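You operate a simulated robot arm through the tools that you are given. There is no shell and no other tool. Be economical: measure what you need, move in short steps, check, and stop when the job is done.

You run a simulated robot arm. Do the job below in one go: nothing can be reset, and whatever is moved stays where it is left.

TASK
Dip the black pen, write a line on the pink pad, then put the pen back and shut the inkwell.

It is judged by the outcome, as a careful person would: the job done as asked, and still so three seconds after it is handed in. It fails if anything else is knocked over, pushed out of place, dropped, spilled or broken.

THE ROBOT
A 7-joint arm with a two-finger parallel gripper, fixed in place. Base frame: the origin is at the foot of the arm, x ahead of it, y to its left, z up; the work surface is at about z = 0.75. Readings come in m, rad, newtons and seconds.
With the tool pointing down near the work surface it reaches from about 0.2 to 0.68 m from the base axis. Its first joint turns from -1.152 to 1.152 rad. Payload 2.4 kg.
The tool frame sits at the grasp point between the pads (the TCP): z along the fingers, y along the line on which they close. The tips reach 0.03 m beyond it. Largest opening 0.094 m; finger width 0.028, thickness 0.01; the body of the gripper, 0.05 by 0.096 m, starts 0.055 m behind the TCP.
Orientation is told as [roll, pitch, yaw] about the base's x, y, z axes, in that order, counted from this pose: with the fingers straight down and closing along the base's y, the tool's x points along the base's -x, its y along +y and its z along -z.

THE INTERFACE
- The arm moves only by the tool move_arm. Its argument "motion" is a list that holds one entry, the list of rows, each a list of 7 numbers: the turn, a rotation vector about the tool's x, y, z in units of 6 degrees (1.0 is 6 degrees), then the shift along the tool's x, y, z in units of 20 mm (1.0 is 20 mm), then the opening, from 0 (shut) to 1 (fully open). In form: [[[ax, ay, az, dx, dy, dz, gripper], ...]]. A call has 1 to 8 rows; each row shifts and turns the commanded pose from where the row before left it, along the tool's axes as they then stand. A call with a number of a shift or a turn outside -1 to 1 is refused whole. Rows are played at 5 a second. More than 0.05 m and 0.15 rad between two rows, or a gripper value outside its range, and nothing of the call is played. Where a pose cannot be reached the arm comes as near as it can. A force on the tool above 90 N (or 10 N above the force at the start of the call, whichever is more), or a blocked arm, ends the call early, and 0.2 s more pass. Each finger travels about 0.153 m/s and halts on what it meets, pressing with about 36 N; the grip force reading is that of the motor and also rises with nothing between the fingers. The clock runs only during rows and for 0.2 s after the last one: add rows that do not move to give the fingers time. The reply holds the time, the measured pose of the TCP, the force on the tool along the base axes, the opening and the grip force, in the units named above and with some noise.
- Cameras (640 x 400 px; columns grow to the right, rows downward): "scene" is fixed at [0.0499, 0.4917, 1.4346]; the picture's right is [-0.56, -0.83, 0.00], its down [-0.54, 0.36, -0.76] and it looks along [0.64, -0.43, -0.64] (base axes); focal length 325 px, centre (320, 200). "wrist" rides on the gripper at [0.076, 0.014, -0.102] in the tool frame; the picture's right is [-0.18, 0.98, 0.00], its down [-0.75, -0.14, -0.64] and it looks along [-0.63, -0.12, 0.77] (tool axes); focal length 243 px, centre (320, 200).
- snapshot(camera): a new picture of that camera. It takes no simulated time.
- point_at(camera, pixels): for up to 12 pixels [column, row] of the newest picture of that camera ("zoom" is the newest enlarged one), the place [x, y, z] in the base frame of the surface seen there, good to about 0.002 m. It takes no simulated time.
- inspect(camera, box): a new picture of the part [left, top, right, bottom] of that camera's present view, enlarged. It takes no simulated time.
- hand_in(): hands the job in; it is judged then, once.

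Keep the steps short. Do not move on a guess: measure, check each grasp and each placing, and mend mistakes. In all there are 80 turns and 38 pictures (those below and enlarged ones count). Leave the gripper open and the arm clear of the work at the hand-in unless told otherwise, and finish with a single line.

The tools are called after "Request:" as name(argument=value, ...) on one line, values as JSON. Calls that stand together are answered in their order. move_arm: Moves the arm, as the interface text tells. Its arguments: {"type":"object","properties":{"motion":{"type":"array","items":{"type":"array","items":{"type":"array","items":{"type":"number"}}}}},"required":["motion"]} The other tools are called the same way: snapshot (camera) takes a picture; point_at (camera, pixels) gives the place of the surface under pixels of a picture; inspect (camera, box) takes an enlarged picture of a part of a camera's view; hand_in () hands the job in.

At the start:

```text
clock: 0.0
ee_pos: [0.3561, 0.0584, 1.151]
orientation: [0.0, 0.001, -0.001]
contact_force: [-0.3, 0.1, -0.9]
finger_gap: 0.094
finger_force: 0.0
```

scene: 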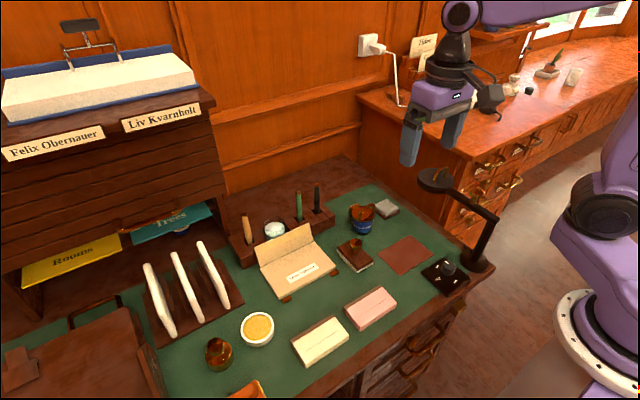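
wrist: 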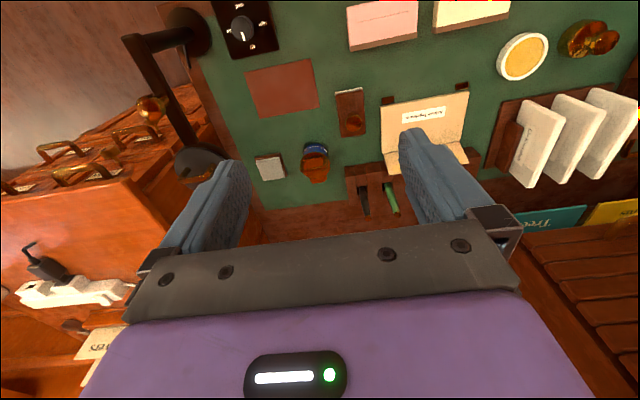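

I see a pen stand around (290,220) with a tan, a green and a black pen, and a blue-brown jar at (362,217). I'll enlarge these areas first.

Request:
inspect(camera="scene", box=[220, 170, 420, 295])

Request:
inspect(camera="scene", box=[280, 240, 480, 365])

```text
3.20 times, centred on (320, 232) of scene
```

zoom: 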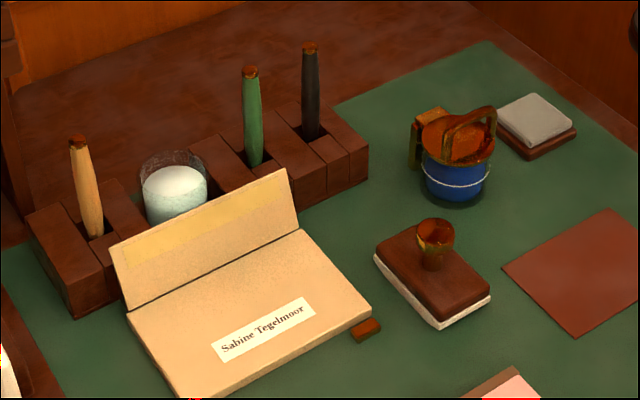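

```text
3.20 times, centred on (380, 302) of scene
```

zoom: 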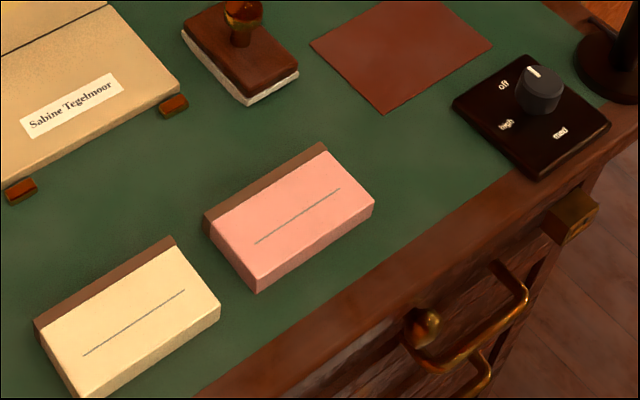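

The inkwell is blue with a brass lid, an arched handle and a hinge block on the left. The pink pad has a printed line. I'll measure the pad in this zoom, then the pens and inkwell in the scene picture.

Request:
point_at(camera="zoom", pixels=[[256, 243], [339, 189], [298, 216], [212, 225], [257, 280], [372, 198], [328, 153], [320, 145], [206, 215], [300, 300]])

Request:
inspect(camera="scene", box=[328, 185, 408, 235])

Request:
inspect(camera="wrist", box=[240, 80, 416, 190])

```text
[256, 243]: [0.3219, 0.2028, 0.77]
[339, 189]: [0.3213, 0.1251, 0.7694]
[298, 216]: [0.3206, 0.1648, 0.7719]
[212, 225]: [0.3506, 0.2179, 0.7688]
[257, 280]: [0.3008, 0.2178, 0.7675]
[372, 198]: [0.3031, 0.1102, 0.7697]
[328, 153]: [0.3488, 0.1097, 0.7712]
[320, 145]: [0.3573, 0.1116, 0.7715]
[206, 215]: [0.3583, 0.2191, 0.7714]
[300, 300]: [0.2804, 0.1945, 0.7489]
```

```text
8.00 times, centred on (368, 210) of scene
```

zoom: 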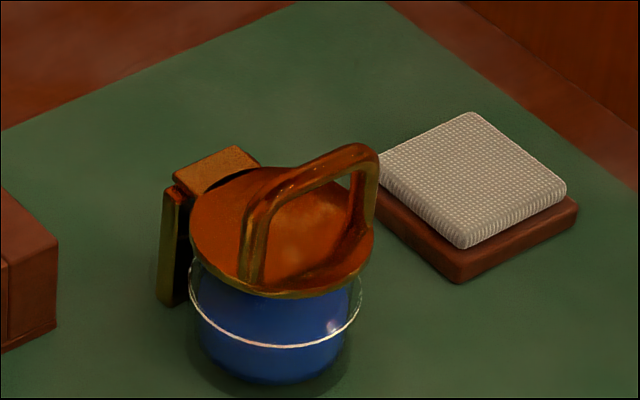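

```text
3.64 times, centred on (328, 135) of wrist
```

zoom: 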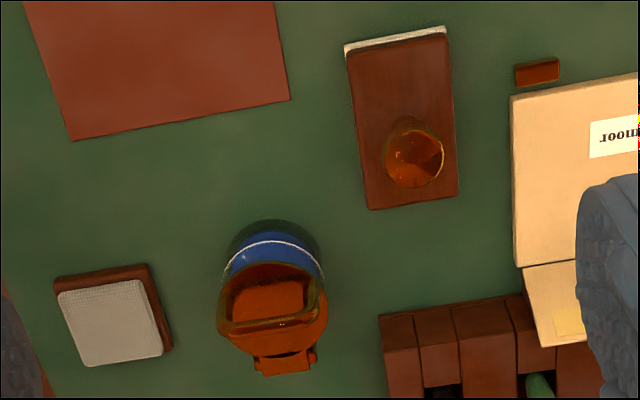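

The lid is shut: a disk with a bail handle, hinged at +x. I'll measure the inkwell parts in both views.

Request:
point_at(camera="zoom", pixels=[[270, 325], [228, 320], [313, 310], [270, 300], [250, 268], [310, 275], [270, 345], [285, 367], [312, 355], [257, 358], [275, 240]])

Request:
point_at(camera="scene", pixels=[[353, 205], [359, 217], [363, 209], [372, 204], [371, 210], [360, 221], [356, 206], [351, 215], [317, 186], [317, 200], [300, 193], [317, 213]])

```text
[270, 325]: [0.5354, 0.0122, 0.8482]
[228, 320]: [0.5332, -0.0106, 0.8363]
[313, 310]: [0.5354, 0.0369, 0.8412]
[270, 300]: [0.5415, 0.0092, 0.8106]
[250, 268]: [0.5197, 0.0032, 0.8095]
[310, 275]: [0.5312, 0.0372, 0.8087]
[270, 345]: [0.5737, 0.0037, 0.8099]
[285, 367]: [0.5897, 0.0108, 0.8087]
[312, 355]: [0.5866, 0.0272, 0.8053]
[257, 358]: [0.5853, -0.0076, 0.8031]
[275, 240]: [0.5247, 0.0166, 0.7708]
```

```text
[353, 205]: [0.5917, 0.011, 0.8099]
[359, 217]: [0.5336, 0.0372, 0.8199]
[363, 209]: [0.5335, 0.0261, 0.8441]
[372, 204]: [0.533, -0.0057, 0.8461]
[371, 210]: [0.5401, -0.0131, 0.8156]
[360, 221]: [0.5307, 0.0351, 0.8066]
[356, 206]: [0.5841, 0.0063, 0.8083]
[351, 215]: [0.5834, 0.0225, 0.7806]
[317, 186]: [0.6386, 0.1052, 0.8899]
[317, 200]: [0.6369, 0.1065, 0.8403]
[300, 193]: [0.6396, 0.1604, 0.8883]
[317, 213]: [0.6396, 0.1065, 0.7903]
```

Measured so far:
- Handle bar: x 0.535, y -0.01 to 0.037, top at z 0.848.
- Hinge: near x 0.58, z 0.80.
- Black pen: (0.638, 0.106), top at z 0.89.

Next I move closer and lower so the wrist camera gets a better view.

Request:
move_arm(motion=[[[0, 0, 0, -0.275, -0.287, 0.94, 1], [0, 0, 0, -0.275, -0.287, 0.94, 1], [0, 0, 0, -0.275, -0.287, 0.94, 1], [0, 0, 0, -0.275, -0.287, 0.94, 1], [0, 0, 0, -0.275, -0.287, 0.94, 1], [0, 0, 0, -0.275, -0.287, 0.94, 1], [0, 0, 0, -0.275, -0.287, 0.94, 0.6], [0, 0, 0, -0.275, -0.287, 0.94, 0.4]]])

Request:
snapshot(camera="wrist")

```text
clock: 1.8
ee_pos: [0.4008, 0.0107, 1.0009]
orientation: [0.0, -0.001, -0.001]
contact_force: [0.0, -0.2, -0.5]
finger_gap: 0.0376
finger_force: 0.1
```

```text
31 pictures are left
```

wrist: 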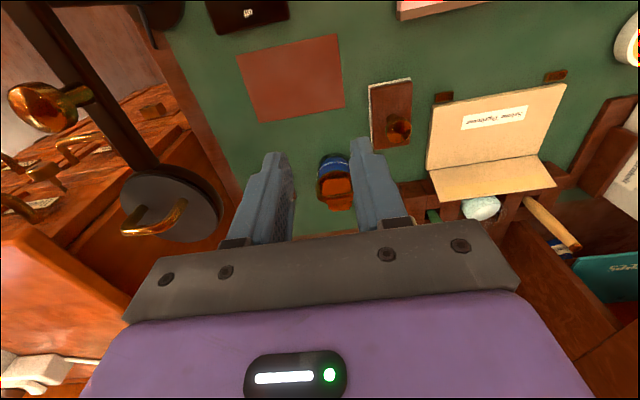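

The desk lamp's head is near (170,210), on the -y side, so I'll measure it and the bar before choosing which way to yaw.

Request:
point_at(camera="wrist", pixels=[[170, 210], [125, 210], [215, 210], [140, 150], [320, 188], [352, 186], [337, 190]])

Request:
point_at(camera="scene", pixels=[[435, 178], [450, 185], [470, 200], [492, 225], [420, 175]])

```text
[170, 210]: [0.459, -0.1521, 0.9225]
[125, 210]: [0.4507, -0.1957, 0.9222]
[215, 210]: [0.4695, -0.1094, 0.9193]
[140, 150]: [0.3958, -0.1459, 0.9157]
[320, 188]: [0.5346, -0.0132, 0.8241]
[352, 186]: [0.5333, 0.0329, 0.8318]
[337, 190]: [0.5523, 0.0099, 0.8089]
```

```text
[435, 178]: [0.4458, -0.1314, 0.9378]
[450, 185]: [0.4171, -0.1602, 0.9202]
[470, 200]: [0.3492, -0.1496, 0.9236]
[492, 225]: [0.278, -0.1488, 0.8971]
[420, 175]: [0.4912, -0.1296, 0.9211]
```

The lamp head fills y -0.20 to -0.11, so I'll yaw +90° about tool z, which puts the camera on the +y side. I'm doing this in place, high up.

Request:
move_arm(motion=[[[0, 0, 1, 0, 0, 0, 0.4], [0, 0, 1, 0, 0, 0, 0.4], [0, 0, 1, 0, 0, 0, 0.4], [0, 0, 1, 0, 0, 0, 0.4], [0, 0, 1, 0, 0, 0, 0.4], [0, 0, 1, 0, 0, 0, 0.4], [0, 0, 1, 0, 0, 0, 0.4], [0, 0, 1, 0, 0, 0, 0.4]]])

Request:
move_arm(motion=[[[0, 0, 1, 0, 0, 0, 0.4], [0, 0, 1, 0, 0, 0, 0.4], [0, 0, 1, 0, 0, 0, 0.4], [0, 0, 1, 0, 0, 0, 0.4], [0, 0, 1, 0, 0, 0, 0.4], [0, 0, 1, 0, 0, 0, 0.4], [0, 0, 1, 0, 0, 0, 0.4], [0, 0, 0, 0, 0, 0, 0.4]]])

Request:
move_arm(motion=[[[-1, 0, 0, 0, 0, 0, 0.4], [-1, 0, 0, 0, 0, 0, 0.4], [-1, 0, 0, 0, 0, 0, 0.4], [-1, 0, 0, 0, 0, 0, 0.4], [-1, 0, 0, 0, 0, 0, 0.4], [-1, 0, 0, 0, 0, 0, 0.4], [-1, 0, 0, 0, 0, 0, 0.4], [-1, 0, 0, 0, 0, 0, 0.4]]])

```text
clock: 3.6
ee_pos: [0.4009, 0.0121, 1.001]
orientation: [0.0, -0.001, -0.84]
contact_force: [-0.5, 0.7, 0.0]
finger_gap: 0.0375
finger_force: 0.1
```

```text
clock: 5.4
ee_pos: [0.4014, 0.0114, 1.0012]
orientation: [0.0, 0.0, -1.572]
contact_force: [0.2, -0.1, 0.6]
finger_gap: 0.0375
finger_force: 0.1
```

```text
clock: 7.2
ee_pos: [0.4013, 0.0185, 0.9986]
orientation: [0.67, 0.039, -1.554]
contact_force: [-0.5, -0.7, -0.3]
finger_gap: 0.0376
finger_force: 0.1
out of reach, approached as far as the arm can: row 5, 6
```

Tilted to about 38°, the arm hit a joint limit this close to the base. Moving further out should help, so I go toward the pre-approach point in front of the handle.

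Request:
move_arm(motion=[[[0, 0, 0, 0, -0.177, 0.87, 0.4], [0, 0, 0, 0, -0.177, 0.87, 0.4], [0, 0, 0, 0, -0.177, 0.87, 0.4], [0, 0, 0, 0, -0.177, 0.87, 0.4], [0, 0, 0, 0, -0.177, 0.87, 0.4], [0, 0, 0, 0, -0.177, 0.87, 0.4]]])

```text
clock: 8.6
ee_pos: [0.449, 0.0233, 0.9049]
orientation: [0.669, 0.039, -1.556]
contact_force: [-1.0, 0.1, -0.2]
finger_gap: 0.0375
finger_force: 0.0
```

The arm holds at about a 38° tilt, which is usable. I'll take a wrist picture to line up with the handle.

Request:
snapshot(camera="wrist")

Request:
inspect(camera="scene", box=[300, 140, 460, 240])

```text
30 pictures are left
```

wrist: 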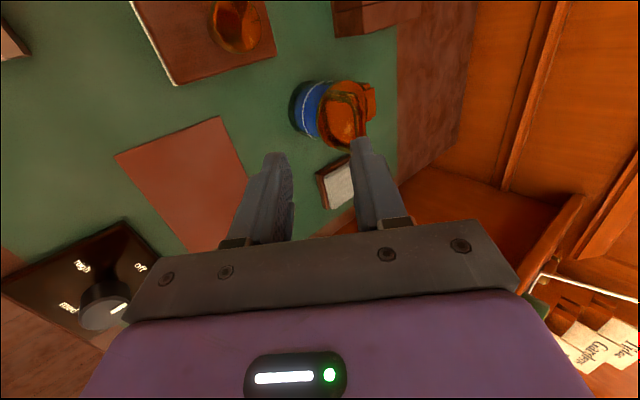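

```text
4.00 times, centred on (380, 190) of scene
```

zoom: 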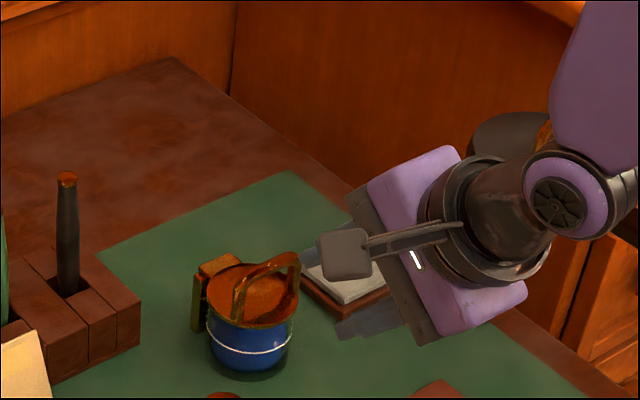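

I'll measure the bar again in this zoom and in the wrist picture.

Request:
point_at(camera="zoom", pixels=[[265, 265], [255, 270], [280, 257], [290, 256], [240, 283], [238, 305], [297, 275]])

Request:
point_at(camera="wrist", pixels=[[360, 117], [350, 97], [362, 133], [338, 95]])

```text
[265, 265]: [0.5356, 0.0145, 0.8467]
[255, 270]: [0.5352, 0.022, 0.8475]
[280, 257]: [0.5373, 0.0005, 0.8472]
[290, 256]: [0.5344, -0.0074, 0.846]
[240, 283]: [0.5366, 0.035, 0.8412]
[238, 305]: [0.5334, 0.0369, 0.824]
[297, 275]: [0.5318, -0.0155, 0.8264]
```

```text
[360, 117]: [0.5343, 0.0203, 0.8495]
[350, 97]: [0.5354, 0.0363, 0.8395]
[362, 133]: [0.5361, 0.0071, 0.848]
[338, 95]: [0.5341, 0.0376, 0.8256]
```

The bar centre is (0.536, 0.011, 0.844). I'll centre on it while still about 4 cm back, then go in along the fingers.

Request:
move_arm(motion=[[[0, 0, 0, -0.27, 0.51, 0.5, 0.3], [0, 0, 0, -0.27, 0.51, 0.5, 0.3], [0, 0, 0, -0.26, 0.51, 0.5, 0.3], [0, 0, 0, 0, 0, 0.5, 0.3], [0, 0, 0, 0, 0, 0, 0.3]]])

Request:
inspect(camera="wrist", box=[240, 60, 440, 185])

```text
clock: 9.8
ee_pos: [0.4976, 0.0075, 0.8911]
orientation: [0.668, 0.038, -1.555]
contact_force: [-0.3, 0.5, 0.2]
finger_gap: 0.0284
finger_force: 0.1
```

```text
3.20 times, centred on (340, 122) of wrist
```

zoom: 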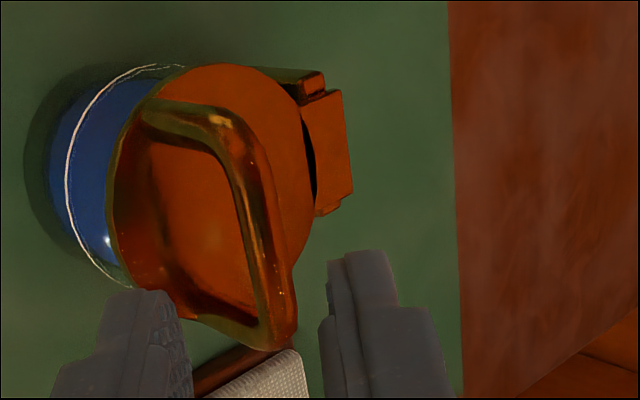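

The bar lies between the fingers. I go in 47 mm along the tool, then close.

Request:
move_arm(motion=[[[0, 0, 0, 0.05, 0.03, 0.6, 0.3], [0, 0, 0, 0, 0, 0.6, 0.3], [0, 0, 0, 0, 0, 0.6, 0.3], [0, 0, 0, 0, 0, 0.52, 0.3], [0, 0, 0, 0, 0, 0, 0.3]]])

Request:
inspect(camera="scene", box=[300, 150, 444, 240])

```text
clock: 11.0
ee_pos: [0.527, 0.0114, 0.8556]
orientation: [0.669, 0.038, -1.555]
contact_force: [0.1, 0.5, -0.4]
finger_gap: 0.0283
finger_force: 0.2
```

```text
4.44 times, centred on (372, 195) of scene
```

zoom: 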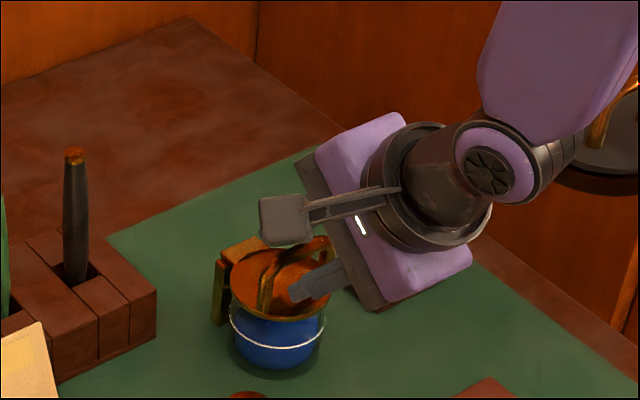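

There are no contact forces, so I close on the bar.

Request:
move_arm(motion=[[[0, 0, 0, 0, 0, 0, 0.15], [0, 0, 0, 0, 0, 0, 0.0], [0, 0, 0, 0, 0, 0, 0.0]]])

```text
clock: 11.8
ee_pos: [0.5283, 0.012, 0.8549]
orientation: [0.672, 0.036, -1.556]
contact_force: [8.7, -0.4, 2.0]
finger_gap: 0.009
finger_force: 42.9
```

The bar is held, gap 9 mm. Now I swing the lid about the hinge at about (0.581, 0.803), a few degrees at a time, and watch the forces.

Request:
move_arm(motion=[[[0.5, 0, 0, 0, 0.192, -0.02, 0], [0.5, 0, 0, 0, 0.192, -0.02, 0], [0.5, 0, 0, 0, 0.192, -0.02, 0], [0.5, 0, 0, 0, 0.192, -0.02, 0]]])

```text
clock: 12.8
ee_pos: [0.5366, 0.0112, 0.8647]
orientation: [0.454, 0.036, -1.558]
contact_force: [-25.7, -0.2, 22.1]
finger_gap: 0.0088
finger_force: 43.0
```

The force pushes the tool outward at about 34 N, so the real hinge is probably a little further along +x. I'll look before continuing.

Request:
inspect(camera="scene", box=[328, 180, 408, 230])

```text
8.00 times, centred on (368, 205) of scene
```

zoom: 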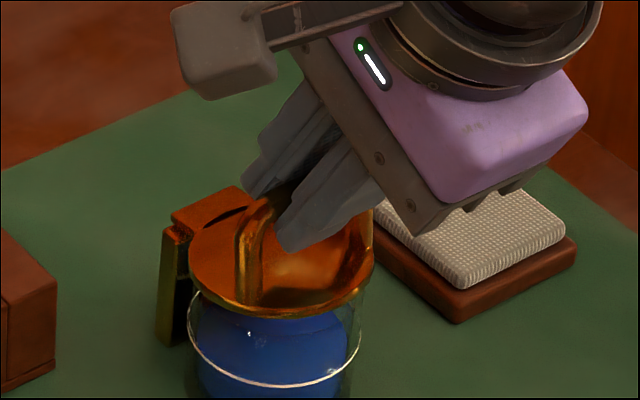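

The lid is rising and the jar hasn't moved. I'll measure the hinge block and lid edge for a better hinge estimate.

Request:
point_at(camera="zoom", pixels=[[205, 205], [235, 192], [180, 220], [185, 235], [172, 290], [270, 312], [320, 305], [200, 250], [225, 240], [240, 280], [265, 205], [260, 215]])

```text
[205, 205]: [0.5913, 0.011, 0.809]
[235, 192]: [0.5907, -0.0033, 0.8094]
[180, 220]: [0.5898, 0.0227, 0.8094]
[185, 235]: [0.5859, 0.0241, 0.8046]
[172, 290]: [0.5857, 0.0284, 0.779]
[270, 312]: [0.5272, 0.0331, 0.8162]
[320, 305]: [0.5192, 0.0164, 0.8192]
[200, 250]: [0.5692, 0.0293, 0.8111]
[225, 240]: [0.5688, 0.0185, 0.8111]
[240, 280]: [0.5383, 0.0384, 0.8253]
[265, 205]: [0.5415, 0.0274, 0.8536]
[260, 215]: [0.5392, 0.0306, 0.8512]
```

The lid is at about 11°. I'm correcting the hinge estimate to about (0.585, 0.806), easing the stress and continuing.

Request:
move_arm(motion=[[[0.4, 0, 0, 0, 0.125, -0.125, 0], [0.5, 0, 0, 0, 0.195, -0.035, 0], [0.5, 0, 0, 0, 0.195, -0.035, 0], [0.5, 0, 0, 0, 0.195, -0.035, 0]]])

```text
clock: 13.8
ee_pos: [0.5464, 0.0107, 0.8726]
orientation: [0.348, 0.06, -1.554]
contact_force: [-15.0, -19.1, 17.7]
finger_gap: 0.009
finger_force: 43.4
out of reach, approached as far as the arm can: row 3, 4
```

The arm is reaching a wrist limit in tilt, but the bar is round (9 mm), so I can stop tilting and let it pivot in the fingers. I continue along the arc by translating only.

Request:
move_arm(motion=[[[0, 0, 0, 0, 0.17, -0.01, 0], [0, 0, 0, 0, 0.17, -0.01, 0], [0, 0, 0, 0, 0.17, -0.01, 0], [0, 0, 0, 0, 0.17, -0.01, 0]]])

```text
clock: 14.8
ee_pos: [0.5604, 0.0134, 0.8784]
orientation: [0.352, 0.062, -1.553]
contact_force: [-6.2, -21.5, 11.8]
finger_gap: 0.0091
finger_force: 43.3
```

That's working. I go on over the top of the arc, easing 2 mm toward -y to relieve the side force.

Request:
move_arm(motion=[[[0, 0, 0, -0.1, 0.2, 0.02, 0], [0, 0, 0, 0, 0.2, 0.03, 0], [0, 0, 0, 0, 0.2, 0.04, 0], [0, 0, 0, 0, 0.22, 0.04, 0], [0, 0, 0, 0, 0.24, 0.05, 0]]])

Request:
inspect(camera="scene", box=[300, 150, 444, 240])

```text
clock: 16.0
ee_pos: [0.5814, 0.0142, 0.8822]
orientation: [0.349, 0.065, -1.546]
contact_force: [-3.1, -13.9, 17.5]
finger_gap: 0.0092
finger_force: 43.1
```

```text
4.44 times, centred on (372, 195) of scene
```

zoom: 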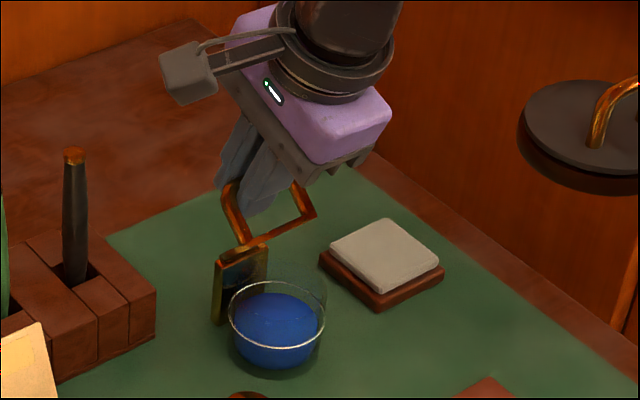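

The lid is at about 48°, seen edge-on, and the jar is open with blue ink visible. I continue along the arc.

Request:
move_arm(motion=[[[0, 0, 0, -0.05, 0.245, 0.11, 0], [0, 0, 0, -0.05, 0.24, 0.13, 0], [0, 0, 0, 0, 0.235, 0.145, 0], [0, 0, 0, 0, 0.22, 0.16, 0]]])

```text
clock: 17.0
ee_pos: [0.6041, 0.0146, 0.8788]
orientation: [0.354, 0.065, -1.544]
contact_force: [4.9, -3.9, 23.7]
finger_gap: 0.0091
finger_force: 43.0
```

Request:
move_arm(motion=[[[0, 0, 0, 0, 0.19, 0.1, 0], [0, 0, 0, 0, 0.17, 0.16, 0], [0, 0, 0, 0, 0.16, 0.18, 0], [0, 0, 0, 0, 0.15, 0.2, 0]]])

Request:
inspect(camera="scene", box=[300, 150, 444, 240])

```text
clock: 18.0
ee_pos: [0.6215, 0.0132, 0.8714]
orientation: [0.355, 0.062, -1.545]
contact_force: [8.9, -3.0, 22.0]
finger_gap: 0.0092
finger_force: 42.7
```

```text
4.44 times, centred on (372, 195) of scene
```

zoom: 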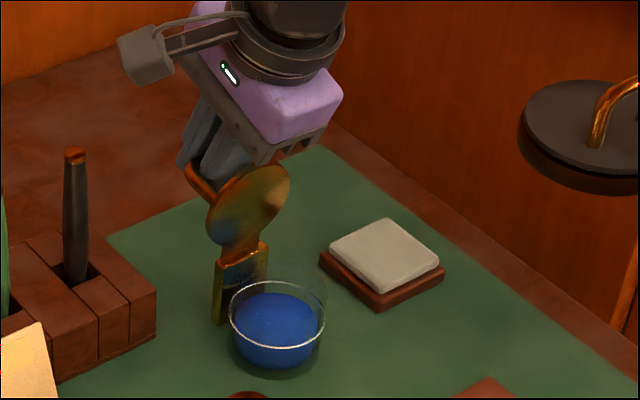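

The lid is near vertical. I go a bit further so it rests open past the top.

Request:
move_arm(motion=[[[0, 0, 0, 0, 0.13, 0.2, 0], [0, 0, 0, 0, 0.12, 0.24, 0], [0, 0, 0, 0, 0.1, 0.27, 0]]])

```text
clock: 18.8
ee_pos: [0.6354, 0.0141, 0.8614]
orientation: [0.359, 0.064, -1.545]
contact_force: [14.0, -5.0, 24.5]
finger_gap: 0.0094
finger_force: 42.8
```

The lid is at about 105°. I open the fingers slightly and check that it stays there.

Request:
move_arm(motion=[[[0, 0, 0, 0, 0, 0, 0.15], [0, 0, 0, 0, 0, 0, 0.2], [0, 0, 0, 0, 0, 0, 0.25], [0, 0, 0, 0, 0, 0, 0.25]]])

Request:
inspect(camera="scene", box=[300, 150, 444, 240])

```text
clock: 19.8
ee_pos: [0.63, 0.0161, 0.8569]
orientation: [0.344, 0.067, -1.545]
contact_force: [-1.7, -3.7, -1.8]
finger_gap: 0.0247
finger_force: 0.8
```

```text
4.44 times, centred on (372, 195) of scene
```

zoom: 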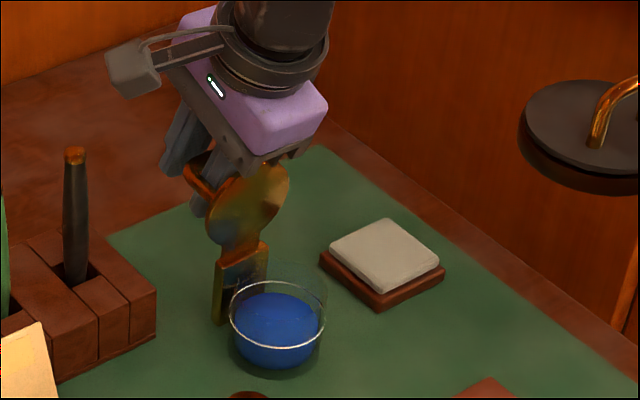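

The lid is staying open and the forces are near zero. I back out straight along the fingers.

Request:
move_arm(motion=[[[0, 0, 0, 0, 0, -0.3, 0.25], [0, 0, 0, 0, 0, -0.5, 0.25], [0, 0, 0, 0, 0, -0.7, 0.25], [0, 0, 0, 0, 0, -0.9, 0.25], [0, 0, 0, 0, 0, -0.9, 0.25], [0, 0, 0, 0, 0, -0.9, 0.25]]])

Request:
inspect(camera="scene", box=[220, 140, 412, 260])

```text
clock: 21.2
ee_pos: [0.6029, 0.0085, 0.9374]
orientation: [0.347, 0.064, -1.545]
contact_force: [0.2, 0.3, -0.1]
finger_gap: 0.0236
finger_force: 0.0
```

```text
3.33 times, centred on (316, 200) of scene
```

zoom: 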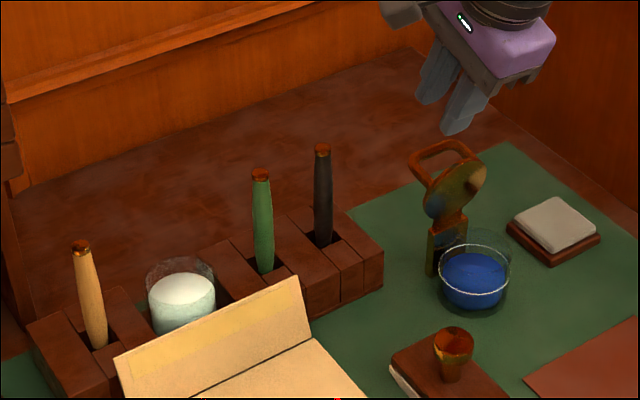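

The lid stands open on its own. Now I measure the ink, rim, lid, handle and pen.

Request:
point_at(camera="zoom", pixels=[[475, 280], [438, 270], [508, 270], [475, 308], [465, 185], [412, 155], [440, 148], [322, 148], [322, 180], [322, 215], [323, 235], [350, 230]])

Request:
inspect(camera="scene", box=[288, 175, 352, 215])

```text
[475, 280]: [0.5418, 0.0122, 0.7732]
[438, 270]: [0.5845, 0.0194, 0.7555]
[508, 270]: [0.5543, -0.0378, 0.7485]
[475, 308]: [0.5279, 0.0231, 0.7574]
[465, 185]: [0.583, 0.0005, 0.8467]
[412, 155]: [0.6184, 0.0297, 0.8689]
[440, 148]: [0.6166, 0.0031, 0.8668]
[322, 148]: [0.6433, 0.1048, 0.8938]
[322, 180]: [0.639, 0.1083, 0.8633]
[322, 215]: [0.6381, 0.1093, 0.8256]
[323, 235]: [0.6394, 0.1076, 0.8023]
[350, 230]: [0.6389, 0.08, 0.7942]
```

```text
10.00 times, centred on (320, 195) of scene
```

zoom: 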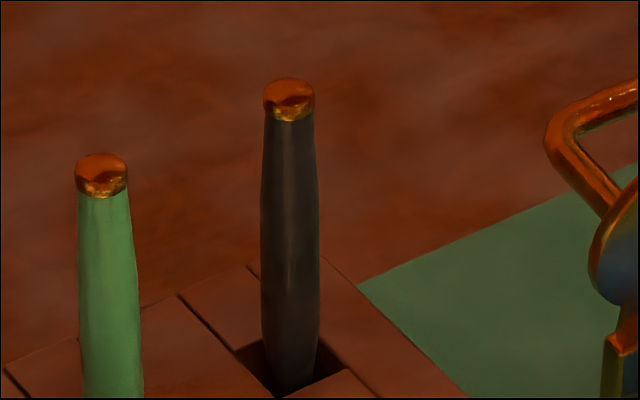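

Readings:
- Ink surface: z 0.773, centre about (0.545, 0.010).
- Pen axis: (0.643, 0.105), top at z 0.894, diameter about 15 mm.

Next I back up and away to straighten the wrist to yaw 0.

Request:
move_arm(motion=[[[0, 0, 0, 0, -0.9, -0.95, 0.4], [0, 0, 0, 0, -0.95, -0.95, 0.4], [0, 0, 0, 0, -0.95, -0.95, 0.5], [0, 0, 0, 0, -0.95, -0.95, 0.5], [0, 0, 0, 0, -0.95, -0.95, 0.5], [0, 0, 0, 0, -0.95, -0.95, 0.5], [0, 0, 0, 0, -0.95, -0.95, 0.5]]])

Request:
move_arm(motion=[[[0.83, 0, -0.4, 0, 0, 0, 0.5], [0.83, 0, -0.8, 0, 0, 0, 0.5], [0.83, 0, -0.9, 0, 0, 0, 0.5], [0.83, 0, -0.9, 0, 0, 0, 0.5], [0, 0, -1, 0, 0, 0, 0.5], [0, 0, -1, 0, 0, 0, 0.5], [0, 0, -1, 0, 0, 0, 0.5], [0, 0, -1, 0, 0, 0, 0.5]]])

Request:
move_arm(motion=[[[0, 0, -1, 0, 0, 0, 0.5], [0, 0, -1, 0, 0, 0, 0.5], [0, 0, -1, 0, 0, 0, 0.5], [0, 0, -1, 0, 0, 0, 0.5], [0, 0, -1, 0, 0, 0, 0.5], [0, 0, -1, 0, 0, 0, 0.5], [0, 0, -1, 0, 0, 0, 0.5], [0, 0, -0.8, 0, 0, 0, 0.5]]])

```text
clock: 22.8
ee_pos: [0.4326, 0.0, 1.0169]
orientation: [0.345, 0.064, -1.546]
contact_force: [-0.4, 0.5, 0.3]
finger_gap: 0.0467
finger_force: 0.0
```

```text
clock: 24.6
ee_pos: [0.4322, 0.0001, 1.0165]
orientation: [0.016, 0.009, -0.814]
contact_force: [0.5, -0.3, 0.0]
finger_gap: 0.047
finger_force: 0.0
```

```text
clock: 26.4
ee_pos: [0.4323, -0.0004, 1.0171]
orientation: [0.019, -0.004, 0.0]
contact_force: [-0.6, -1.1, 0.6]
finger_gap: 0.0469
finger_force: 0.0
```

The wrist is straight again. I remove the small roll residue and travel above the black pen, with the fingertips at z 0.93, above the pen's top.

Request:
move_arm(motion=[[[0.18, 0, 0, -0.88, 0.44, 0.1, 0.5], [0, 0, 0, -0.88, 0.44, 0.1, 0.5], [0, 0, 0, -0.88, 0.44, 0.1, 0.5], [0, 0, 0, -0.88, 0.44, 0.1, 0.5], [0, 0, 0, -0.88, 0.44, 0.1, 0.5], [0, 0, 0, -0.88, 0.44, 0.1, 0.5]]])

Request:
move_arm(motion=[[[0, 0, 0, -0.88, 0.44, 0.35, 0.5], [0, 0, 0, -0.88, 0.44, 0.35, 0.5], [0, 0, 0, -0.88, 0.44, 0.35, 0.5], [0, 0, 0, -0.88, 0.44, 0.35, 0.5], [0, 0, 0, -0.88, 0.44, 0.35, 0.5], [0, 0, 0, -0.88, 0.44, 0.35, 0.5], [0, 0, 0, 0, 0, 0, 0.5]]])

Request:
snapshot(camera="wrist")

Request:
snapshot(camera="scene")

```text
clock: 27.8
ee_pos: [0.5402, 0.0527, 1.0063]
orientation: [-0.001, -0.004, 0.0]
contact_force: [-0.7, -0.4, 0.2]
finger_gap: 0.0468
finger_force: 0.2
```

```text
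clock: 29.4
ee_pos: [0.6447, 0.1054, 0.9638]
orientation: [-0.001, -0.005, 0.0]
contact_force: [-0.3, 0.5, -0.5]
finger_gap: 0.0468
finger_force: 0.1
```

```text
20 pictures are left
```

wrist: 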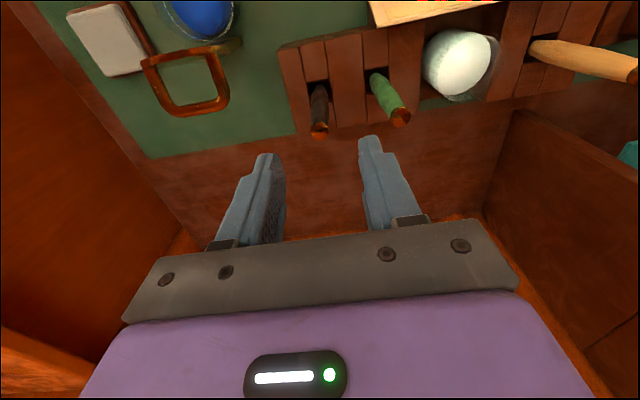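

```text
19 pictures are left
```

scene: 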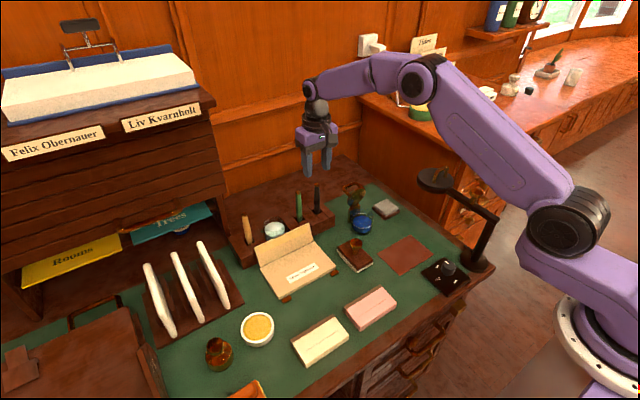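

The pen top shows at (319,130) in the wrist view. I'll confirm its place.

Request:
point_at(camera="wrist", pixels=[[319, 131], [319, 127], [313, 131], [326, 131], [320, 110], [320, 95], [401, 116], [305, 85], [330, 85]])

Request:
point_at(camera="scene", pixels=[[317, 186], [316, 196], [317, 205]])

```text
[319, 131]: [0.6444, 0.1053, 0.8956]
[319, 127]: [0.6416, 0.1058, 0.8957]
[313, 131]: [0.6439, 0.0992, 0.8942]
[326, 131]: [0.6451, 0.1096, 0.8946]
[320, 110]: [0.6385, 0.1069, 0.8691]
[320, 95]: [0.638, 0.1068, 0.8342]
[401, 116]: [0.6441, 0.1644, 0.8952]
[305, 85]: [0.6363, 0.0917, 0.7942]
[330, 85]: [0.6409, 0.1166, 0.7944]
```

```text
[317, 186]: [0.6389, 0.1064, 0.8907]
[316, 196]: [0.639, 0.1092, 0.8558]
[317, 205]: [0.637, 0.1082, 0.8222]
```

The pen is right under the TCP, so I descend to z 0.873.

Request:
move_arm(motion=[[[0, 0, 0, 0, 0, 0.65, 0.5], [0, 0, 0, 0, 0, 0.65, 0.5], [0, 0, 0, 0, 0, 0.65, 0.5], [0, 0, 0, 0, 0, 0.65, 0.5], [0, 0, 0, 0, 0, 0.65, 0.5], [0, 0, 0, 0, 0, 0.65, 0.5], [0, 0, 0, 0, 0, 0.64, 0.5], [0, 0, 0, 0, 0, 0, 0.5]]])

Request:
move_arm(motion=[[[0, 0, 0, 0, 0, 0, 0.3], [0, 0, 0, 0, 0, 0, 0.2], [0, 0, 0, 0, 0, 0, 0.1], [0, 0, 0, 0, 0, 0, 0.0], [0, 0, 0, 0, 0, 0, 0.0]]])

```text
clock: 31.2
ee_pos: [0.6458, 0.1047, 0.8736]
orientation: [0.001, -0.004, -0.002]
contact_force: [-0.6, 0.2, -0.1]
finger_gap: 0.0469
finger_force: 0.0
```

```text
clock: 32.4
ee_pos: [0.6446, 0.1045, 0.8734]
orientation: [-0.001, -0.004, -0.001]
contact_force: [-0.8, -0.4, 0.3]
finger_gap: 0.0145
finger_force: 35.5
```

The pen is gripped, gap 14.5 mm, at TCP (0.645, 0.1046, 0.8735), which I'll need for the return. I lift straight up 140 mm.

Request:
move_arm(motion=[[[0, 0, 0, 0, 0, -0.4, 0], [0, 0, 0, 0, 0, -0.9, 0], [0, 0, 0, 0, 0, -0.95, 0], [0, 0, 0, 0, 0, -0.95, 0], [0, 0, 0, 0, 0, -0.95, 0], [0, 0, 0, 0, 0, -0.95, 0], [0, 0, 0, 0, 0, -0.95, 0], [0, 0, 0, 0, 0, -0.95, 0]]])

Request:
inspect(camera="scene", box=[256, 100, 416, 200])

```text
clock: 34.2
ee_pos: [0.6453, 0.1043, 1.0123]
orientation: [0.0, -0.003, -0.002]
contact_force: [0.1, 0.2, -0.1]
finger_gap: 0.014
finger_force: 36.0
```

```text
4.00 times, centred on (336, 150) of scene
```

zoom: 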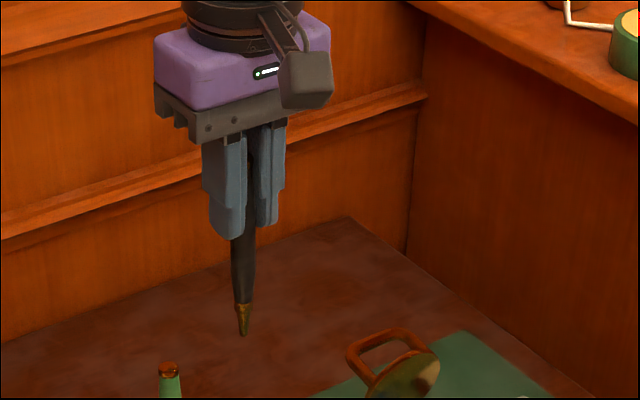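

Now I measure the nib tip.

Request:
point_at(camera="zoom", pixels=[[244, 334], [244, 330], [244, 322], [243, 306], [243, 270], [242, 245]])

```text
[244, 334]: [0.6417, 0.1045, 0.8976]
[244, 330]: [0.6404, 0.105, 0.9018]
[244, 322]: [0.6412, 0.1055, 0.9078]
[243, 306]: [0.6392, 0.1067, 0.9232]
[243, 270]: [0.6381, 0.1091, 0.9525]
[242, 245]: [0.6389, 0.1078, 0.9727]
```

The tip is 0.116 m below the TCP. I travel to above the ink centre (0.543, 0.012), holding height.

Request:
move_arm(motion=[[[0, 0, 0, 0.84, -0.77, 0, 0], [0, 0, 0, 0.84, -0.77, 0, 0], [0, 0, 0, 0.84, -0.77, 0, 0], [0, 0, 0, 0.84, -0.77, 0, 0], [0, 0, 0, 0.84, -0.77, 0, 0], [0, 0, 0, 0.84, -0.77, 0, 0], [0, 0, 0, 0, 0, 0.5, 0], [0, 0, 0, 0, 0, 0.5, 0]]])

Request:
inspect(camera="scene", box=[300, 150, 444, 240])

```text
clock: 36.0
ee_pos: [0.5428, 0.0126, 0.9916]
orientation: [0.0, -0.003, -0.001]
contact_force: [0.0, 0.6, 0.4]
finger_gap: 0.0141
finger_force: 36.3
```

```text
4.44 times, centred on (372, 195) of scene
```

zoom: 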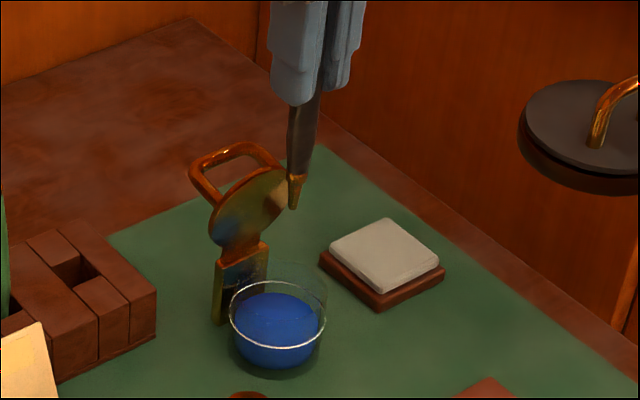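

Request:
point_at(camera="zoom", pixels=[[293, 206], [278, 320], [278, 300], [240, 318], [315, 318], [278, 345]])

```text
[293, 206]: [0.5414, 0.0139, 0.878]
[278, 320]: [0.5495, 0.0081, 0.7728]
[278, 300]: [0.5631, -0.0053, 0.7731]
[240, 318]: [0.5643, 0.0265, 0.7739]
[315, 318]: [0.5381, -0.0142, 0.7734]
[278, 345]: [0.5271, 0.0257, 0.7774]
```

Ink centre refined to about (0.548, 0.009), surface at 0.773. I shift 5 mm, then lower the tip to z about 0.765.

Request:
move_arm(motion=[[[0, 0, 0, -0.28, -0.2, 0.3, 0], [0, 0, 0, 0, 0, 0.75, 0], [0, 0, 0, 0, 0, 0.75, 0], [0, 0, 0, 0, 0, 0.75, 0], [0, 0, 0, 0, 0, 0.75, 0], [0, 0, 0, 0, 0, 0.75, 0], [0, 0, 0, 0, 0, 0.75, 0], [0, 0, 0, 0, 0, 0.7, 0]]])

Request:
inspect(camera="scene", box=[328, 180, 408, 230])

```text
clock: 37.8
ee_pos: [0.5503, 0.0088, 0.8839]
orientation: [0.001, -0.004, -0.002]
contact_force: [-0.6, 1.2, -0.7]
finger_gap: 0.0144
finger_force: 36.0
```

```text
8.00 times, centred on (368, 205) of scene
```

zoom: 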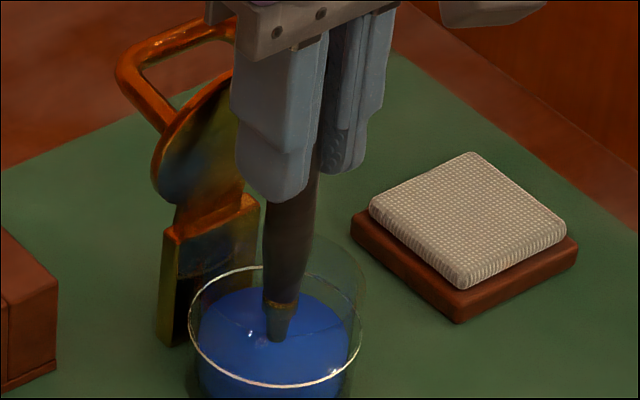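

The nib is about 5 mm in the ink with no contact. I go 3 mm deeper, hold briefly, then lift straight up.

Request:
move_arm(motion=[[[0, 0, 0, 0, 0, 0.15, 0], [0, 0, 0, 0, 0, 0, 0], [0, 0, 0, 0, 0, 0, 0], [0, 0, 0, 0, 0, -0.3, 0], [0, 0, 0, 0, 0, -0.5, 0], [0, 0, 0, 0, 0, -0.8, 0], [0, 0, 0, 0, 0, -0.9, 0], [0, 0, 0, 0, 0, -0.9, 0]]])

Request:
move_arm(motion=[[[0, 0, 0, 0, 0, -0.9, 0], [0, 0, 0, 0, 0, -0.9, 0], [0, 0, 0, 0, 0, -0.9, 0], [0, 0, 0, 0, 0, -0.4, 0]]])

Request:
inspect(camera="scene", box=[312, 130, 440, 210])

```text
clock: 39.6
ee_pos: [0.5494, 0.0084, 0.9481]
orientation: [-0.001, -0.004, -0.003]
contact_force: [0.1, 0.1, -0.6]
finger_gap: 0.0141
finger_force: 35.7
```

```text
clock: 40.6
ee_pos: [0.5497, 0.0095, 1.0098]
orientation: [0.0, -0.005, -0.002]
contact_force: [0.5, -0.2, -1.0]
finger_gap: 0.014
finger_force: 35.1
```

```text
5.00 times, centred on (376, 170) of scene
```

zoom: 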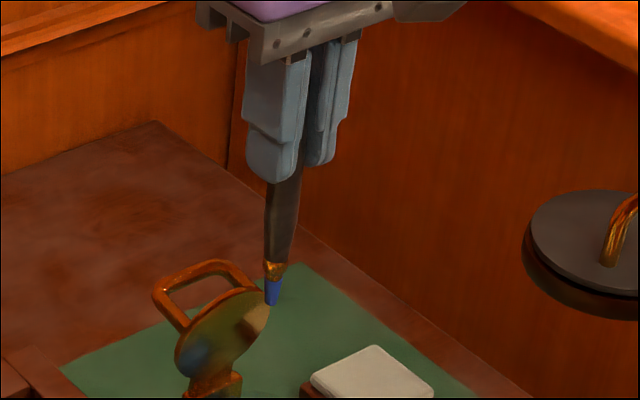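

The nib is now blue with ink. I move at height to above the left end of the printed line on the pink pad, about (0.3215, 0.199).

Request:
move_arm(motion=[[[0, 0, 0, 0.808, 0.677, 0, 0], [0, 0, 0, 0.808, 0.677, 0, 0], [0, 0, 0, 0.808, 0.677, 0, 0], [0, 0, 0, 0.808, 0.677, 0, 0], [0, 0, 0, 0.808, 0.677, 0, 0], [0, 0, 0, 0.808, 0.677, 0, 0], [0, 0, 0, 0.808, 0.677, 0, 0]]])

Request:
move_arm(motion=[[[0, 0, 0, 0.808, 0.677, 0, 0], [0, 0, 0, 0.808, 0.677, 0, 0], [0, 0, 0, 0.808, 0.677, 0, 0], [0, 0, 0, 0.808, 0.677, 0, 0], [0, 0, 0, 0.808, 0.677, 0, 0], [0, 0, 0, 0.808, 0.677, 0, 0], [0, 0, 0, 0.808, 0.677, 0, 0], [0, 0, 0, 0, 0, 0, 0]]])

Request:
move_arm(motion=[[[0, 0, 0, 0, 0, 0.8, 0], [0, 0, 0, 0, 0, 0.8, 0], [0, 0, 0, 0, 0, 0.8, 0], [0, 0, 0, 0, 0, 0.8, 0], [0, 0, 0, 0, 0, 0.8, 0], [0, 0, 0, 0, 0, 0.7, 0], [0, 0, 0, 0, 0, 0, 0]]])

Request:
inspect(camera="scene", box=[312, 250, 424, 320])

```text
clock: 42.2
ee_pos: [0.4355, 0.1035, 1.0089]
orientation: [0.0, -0.003, -0.004]
contact_force: [0.0, -1.1, -0.1]
finger_gap: 0.0142
finger_force: 35.9
```

```text
clock: 44.0
ee_pos: [0.3211, 0.1982, 1.0098]
orientation: [-0.001, -0.002, -0.002]
contact_force: [0.1, -0.2, 0.6]
finger_gap: 0.0141
finger_force: 36.4
```

```text
clock: 45.6
ee_pos: [0.3243, 0.1983, 0.9148]
orientation: [0.0, -0.005, -0.001]
contact_force: [0.7, -0.1, -0.8]
finger_gap: 0.0144
finger_force: 35.9
```

```text
5.71 times, centred on (368, 285) of scene
```

zoom: 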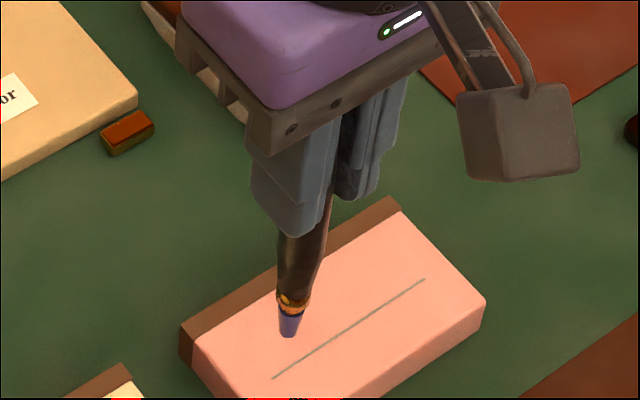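

Request:
point_at(camera="zoom", pixels=[[289, 335], [289, 325], [273, 378], [424, 280], [350, 328], [310, 300], [300, 360], [440, 300]])

```text
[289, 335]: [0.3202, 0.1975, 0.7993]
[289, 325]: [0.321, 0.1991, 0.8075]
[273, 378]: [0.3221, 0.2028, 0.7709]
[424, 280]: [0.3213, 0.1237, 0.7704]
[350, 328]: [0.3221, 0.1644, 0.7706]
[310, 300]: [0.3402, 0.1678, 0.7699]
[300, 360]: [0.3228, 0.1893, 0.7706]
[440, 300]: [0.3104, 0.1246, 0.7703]
```

The tip is at (0.321, 0.198, 0.799) and the pad surface at 0.7705. I lower 26 mm, then creep down.

Request:
move_arm(motion=[[[0, 0, 0, 0, 0.1, 0.5, 0], [0, 0, 0, 0, 0.05, 0.5, 0], [0, 0, 0, 0, 0, 0.3, 0], [0, 0, 0, 0, 0, 0.05, 0], [0, 0, 0, 0, 0, 0, 0]]])

Request:
move_arm(motion=[[[0, 0, 0, 0, 0, 0.04, 0], [0, 0, 0, 0, 0, 0, 0]]])

```text
clock: 46.8
ee_pos: [0.3222, 0.2021, 0.8885]
orientation: [-0.001, -0.007, -0.002]
contact_force: [0.3, -2.1, 29.1]
finger_gap: 0.014
finger_force: 35.8
```

```text
clock: 47.4
ee_pos: [0.3239, 0.2021, 0.8881]
orientation: [-0.001, -0.007, -0.004]
contact_force: [0.4, -1.4, 28.6]
finger_gap: 0.0142
finger_force: 36.0
```

The nib is in contact at 29 N, which is firmer than needed. I ease off about 1 mm.

Request:
move_arm(motion=[[[0, 0, 0, 0, 0, -0.05, 0], [0, 0, 0, 0, 0, 0, 0]]])

```text
clock: 48.0
ee_pos: [0.3223, 0.2019, 0.8883]
orientation: [-0.001, -0.002, 0.0]
contact_force: [0.1, 0.0, -1.4]
finger_gap: 0.014
finger_force: 35.9
```

The force is now about zero, with the nib just touching. I press 0.4 mm and draw along the line toward -y.

Request:
move_arm(motion=[[[0, 0, 0, 0, 0, 0.02, 0], [0, 0, 0, 0, -0.25, 0, 0], [0, 0, 0, 0, -0.28, 0, 0], [0, 0, 0, 0, -0.28, 0, 0], [0, 0, 0, 0, -0.28, 0, 0], [0, 0, 0, 0, -0.28, 0, 0]]])

Request:
inspect(camera="scene", box=[312, 250, 424, 320])

```text
clock: 49.4
ee_pos: [0.3229, 0.1736, 0.8877]
orientation: [0.0, -0.002, -0.001]
contact_force: [0.3, 1.3, 3.2]
finger_gap: 0.0138
finger_force: 36.3
```

```text
5.71 times, centred on (368, 285) of scene
```

zoom: 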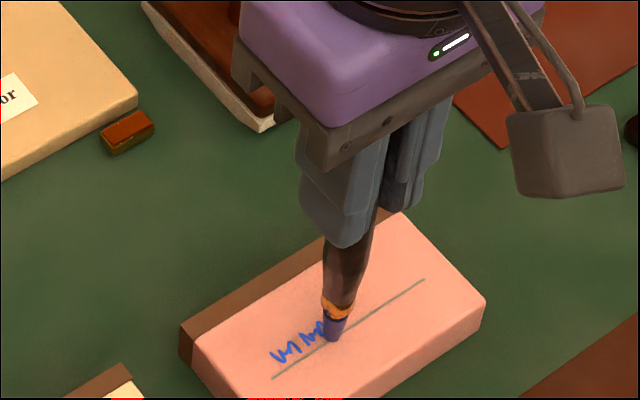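

Handwriting is appearing along the line, and contact is a gentle 3 N. I continue to the line's right end.

Request:
move_arm(motion=[[[0, 0, 0, 0, -0.3, 0, 0], [0, 0, 0, 0, -0.3, 0, 0], [0, 0, 0, 0, -0.3, 0, 0], [0, 0, 0, 0, -0.3, 0, 0], [0, 0, 0, 0, -0.3, 0, 0], [0, 0, 0, 0, -0.3, 0, 0], [0, 0, 0, 0, -0.3, 0, 0], [0, 0, 0, 0, -0.33, 0, 0]]])

Request:
move_arm(motion=[[[0, 0, 0, 0, 0, -0.4, 0], [0, 0, 0, 0, 0, -0.9, 0], [0, 0, 0, 0, 0, -0.9, 0], [0, 0, 0, 0, 0, -0.9, 0], [0, 0, 0, 0, 0, -0.9, 0], [0, 0, 0, 0, 0, -0.9, 0], [0, 0, 0, 0, 0, -0.9, 0], [0, 0, 0, 0, 0, -0.4, 0]]])

Request:
inspect(camera="scene", box=[312, 190, 440, 320])

```text
clock: 51.2
ee_pos: [0.3237, 0.1241, 0.888]
orientation: [0.0, -0.007, 0.002]
contact_force: [0.7, 1.8, 3.8]
finger_gap: 0.0144
finger_force: 35.7
```

```text
clock: 53.0
ee_pos: [0.3236, 0.1253, 1.0113]
orientation: [0.0, -0.004, -0.002]
contact_force: [-0.5, -0.1, -0.6]
finger_gap: 0.0144
finger_force: 36.1
```

```text
3.08 times, centred on (376, 255) of scene
```

zoom: 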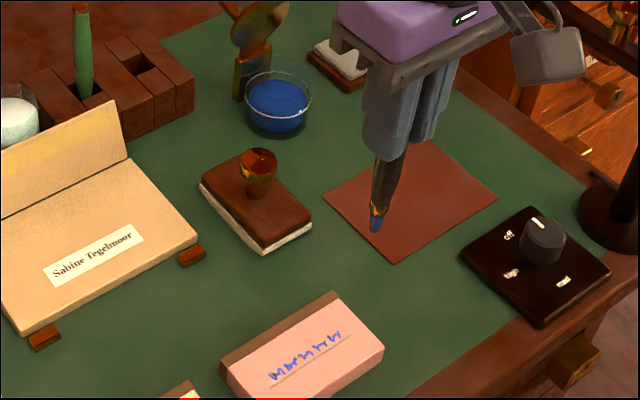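

The line is written on the pink pad. The nib now sits about 0.1175 m below the TCP, so the return height is about 0.875. I travel back above the slot.

Request:
move_arm(motion=[[[0, 0, 0, -0.6, -0.04, 0, 0], [0, 0, 0, -0.95, -0.06, -0.1, 0], [0, 0, 0, -0.95, -0.06, -0.1, 0], [0, 0, 0, -0.95, -0.06, -0.1, 0], [0, 0, 0, -0.95, -0.06, -0.1, 0], [0, 0, 0, -0.95, -0.06, 0, 0], [0, 0, 0, -0.95, -0.06, 0, 0], [0, 0, 0, -0.95, -0.06, 0, 0]]])

Request:
move_arm(motion=[[[0, 0, 0, -0.95, -0.06, 0, 0], [0, 0, 0, -0.95, -0.06, 0, 0], [0, 0, 0, -0.95, -0.06, 0, 0], [0, 0, 0, -0.95, -0.06, 0, 0], [0, 0, 0, -0.95, -0.06, 0, 0], [0, 0, 0, -0.95, -0.06, 0, 0], [0, 0, 0, -0.95, -0.06, 0, 0], [0, 0, 0, -0.95, -0.06, 0, 0]]])

Request:
move_arm(motion=[[[0, 0, 0, -0.9, -0.06, 0, 0], [0, 0, 0, -0.32, -0.04, 0, 0], [0, 0, 0, 0, 0, 0, 0], [0, 0, 0, 0, 0, 0, 0]]])

```text
clock: 54.8
ee_pos: [0.4691, 0.1162, 1.021]
orientation: [0.0, -0.004, 0.0]
contact_force: [-0.5, -0.1, -0.6]
finger_gap: 0.0142
finger_force: 36.1
```

```text
clock: 56.6
ee_pos: [0.6194, 0.1054, 1.0206]
orientation: [0.001, -0.003, -0.001]
contact_force: [1.0, -0.8, -0.3]
finger_gap: 0.0142
finger_force: 36.1
```

```text
clock: 57.6
ee_pos: [0.6452, 0.1041, 1.0219]
orientation: [-0.001, -0.004, -0.002]
contact_force: [-0.1, -0.8, -0.6]
finger_gap: 0.0142
finger_force: 36.0
```

I'm over the slot. I lower until the nib is about 2 cm above the stand top (z 0.794) and check.

Request:
move_arm(motion=[[[0, 0, 0, 0, 0, 0.75, 0], [0, 0, 0, 0, 0, 0.75, 0], [0, 0, 0, 0, 0, 0.75, 0], [0, 0, 0, 0, 0, 0.75, 0], [0, 0, 0, 0, 0, 0.75, 0], [0, 0, 0, 0, 0, 0.75, 0], [0, 0, 0, 0, 0, 0, 0]]])

Request:
inspect(camera="scene", box=[284, 180, 348, 220])

```text
clock: 59.2
ee_pos: [0.6445, 0.1038, 0.9313]
orientation: [-0.001, -0.003, -0.002]
contact_force: [0.1, -0.7, 0.6]
finger_gap: 0.014
finger_force: 35.8
```

```text
10.00 times, centred on (316, 200) of scene
```

zoom: 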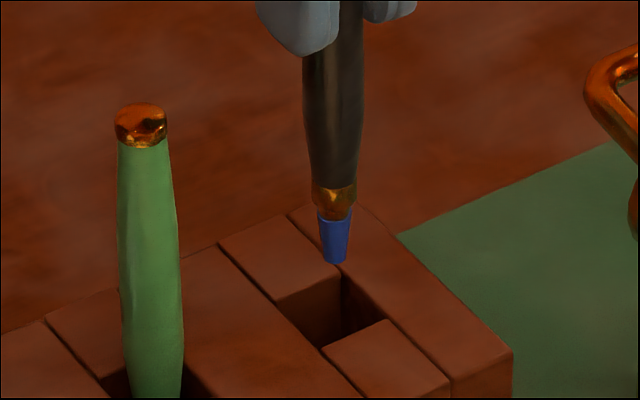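

Request:
point_at(camera="zoom", pixels=[[336, 262], [271, 302], [338, 270], [392, 320], [322, 348], [335, 255]])

```text
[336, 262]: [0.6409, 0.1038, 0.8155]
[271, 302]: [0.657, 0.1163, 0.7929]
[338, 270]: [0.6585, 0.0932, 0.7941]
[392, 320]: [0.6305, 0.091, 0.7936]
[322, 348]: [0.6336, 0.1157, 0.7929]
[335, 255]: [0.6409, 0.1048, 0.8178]
```

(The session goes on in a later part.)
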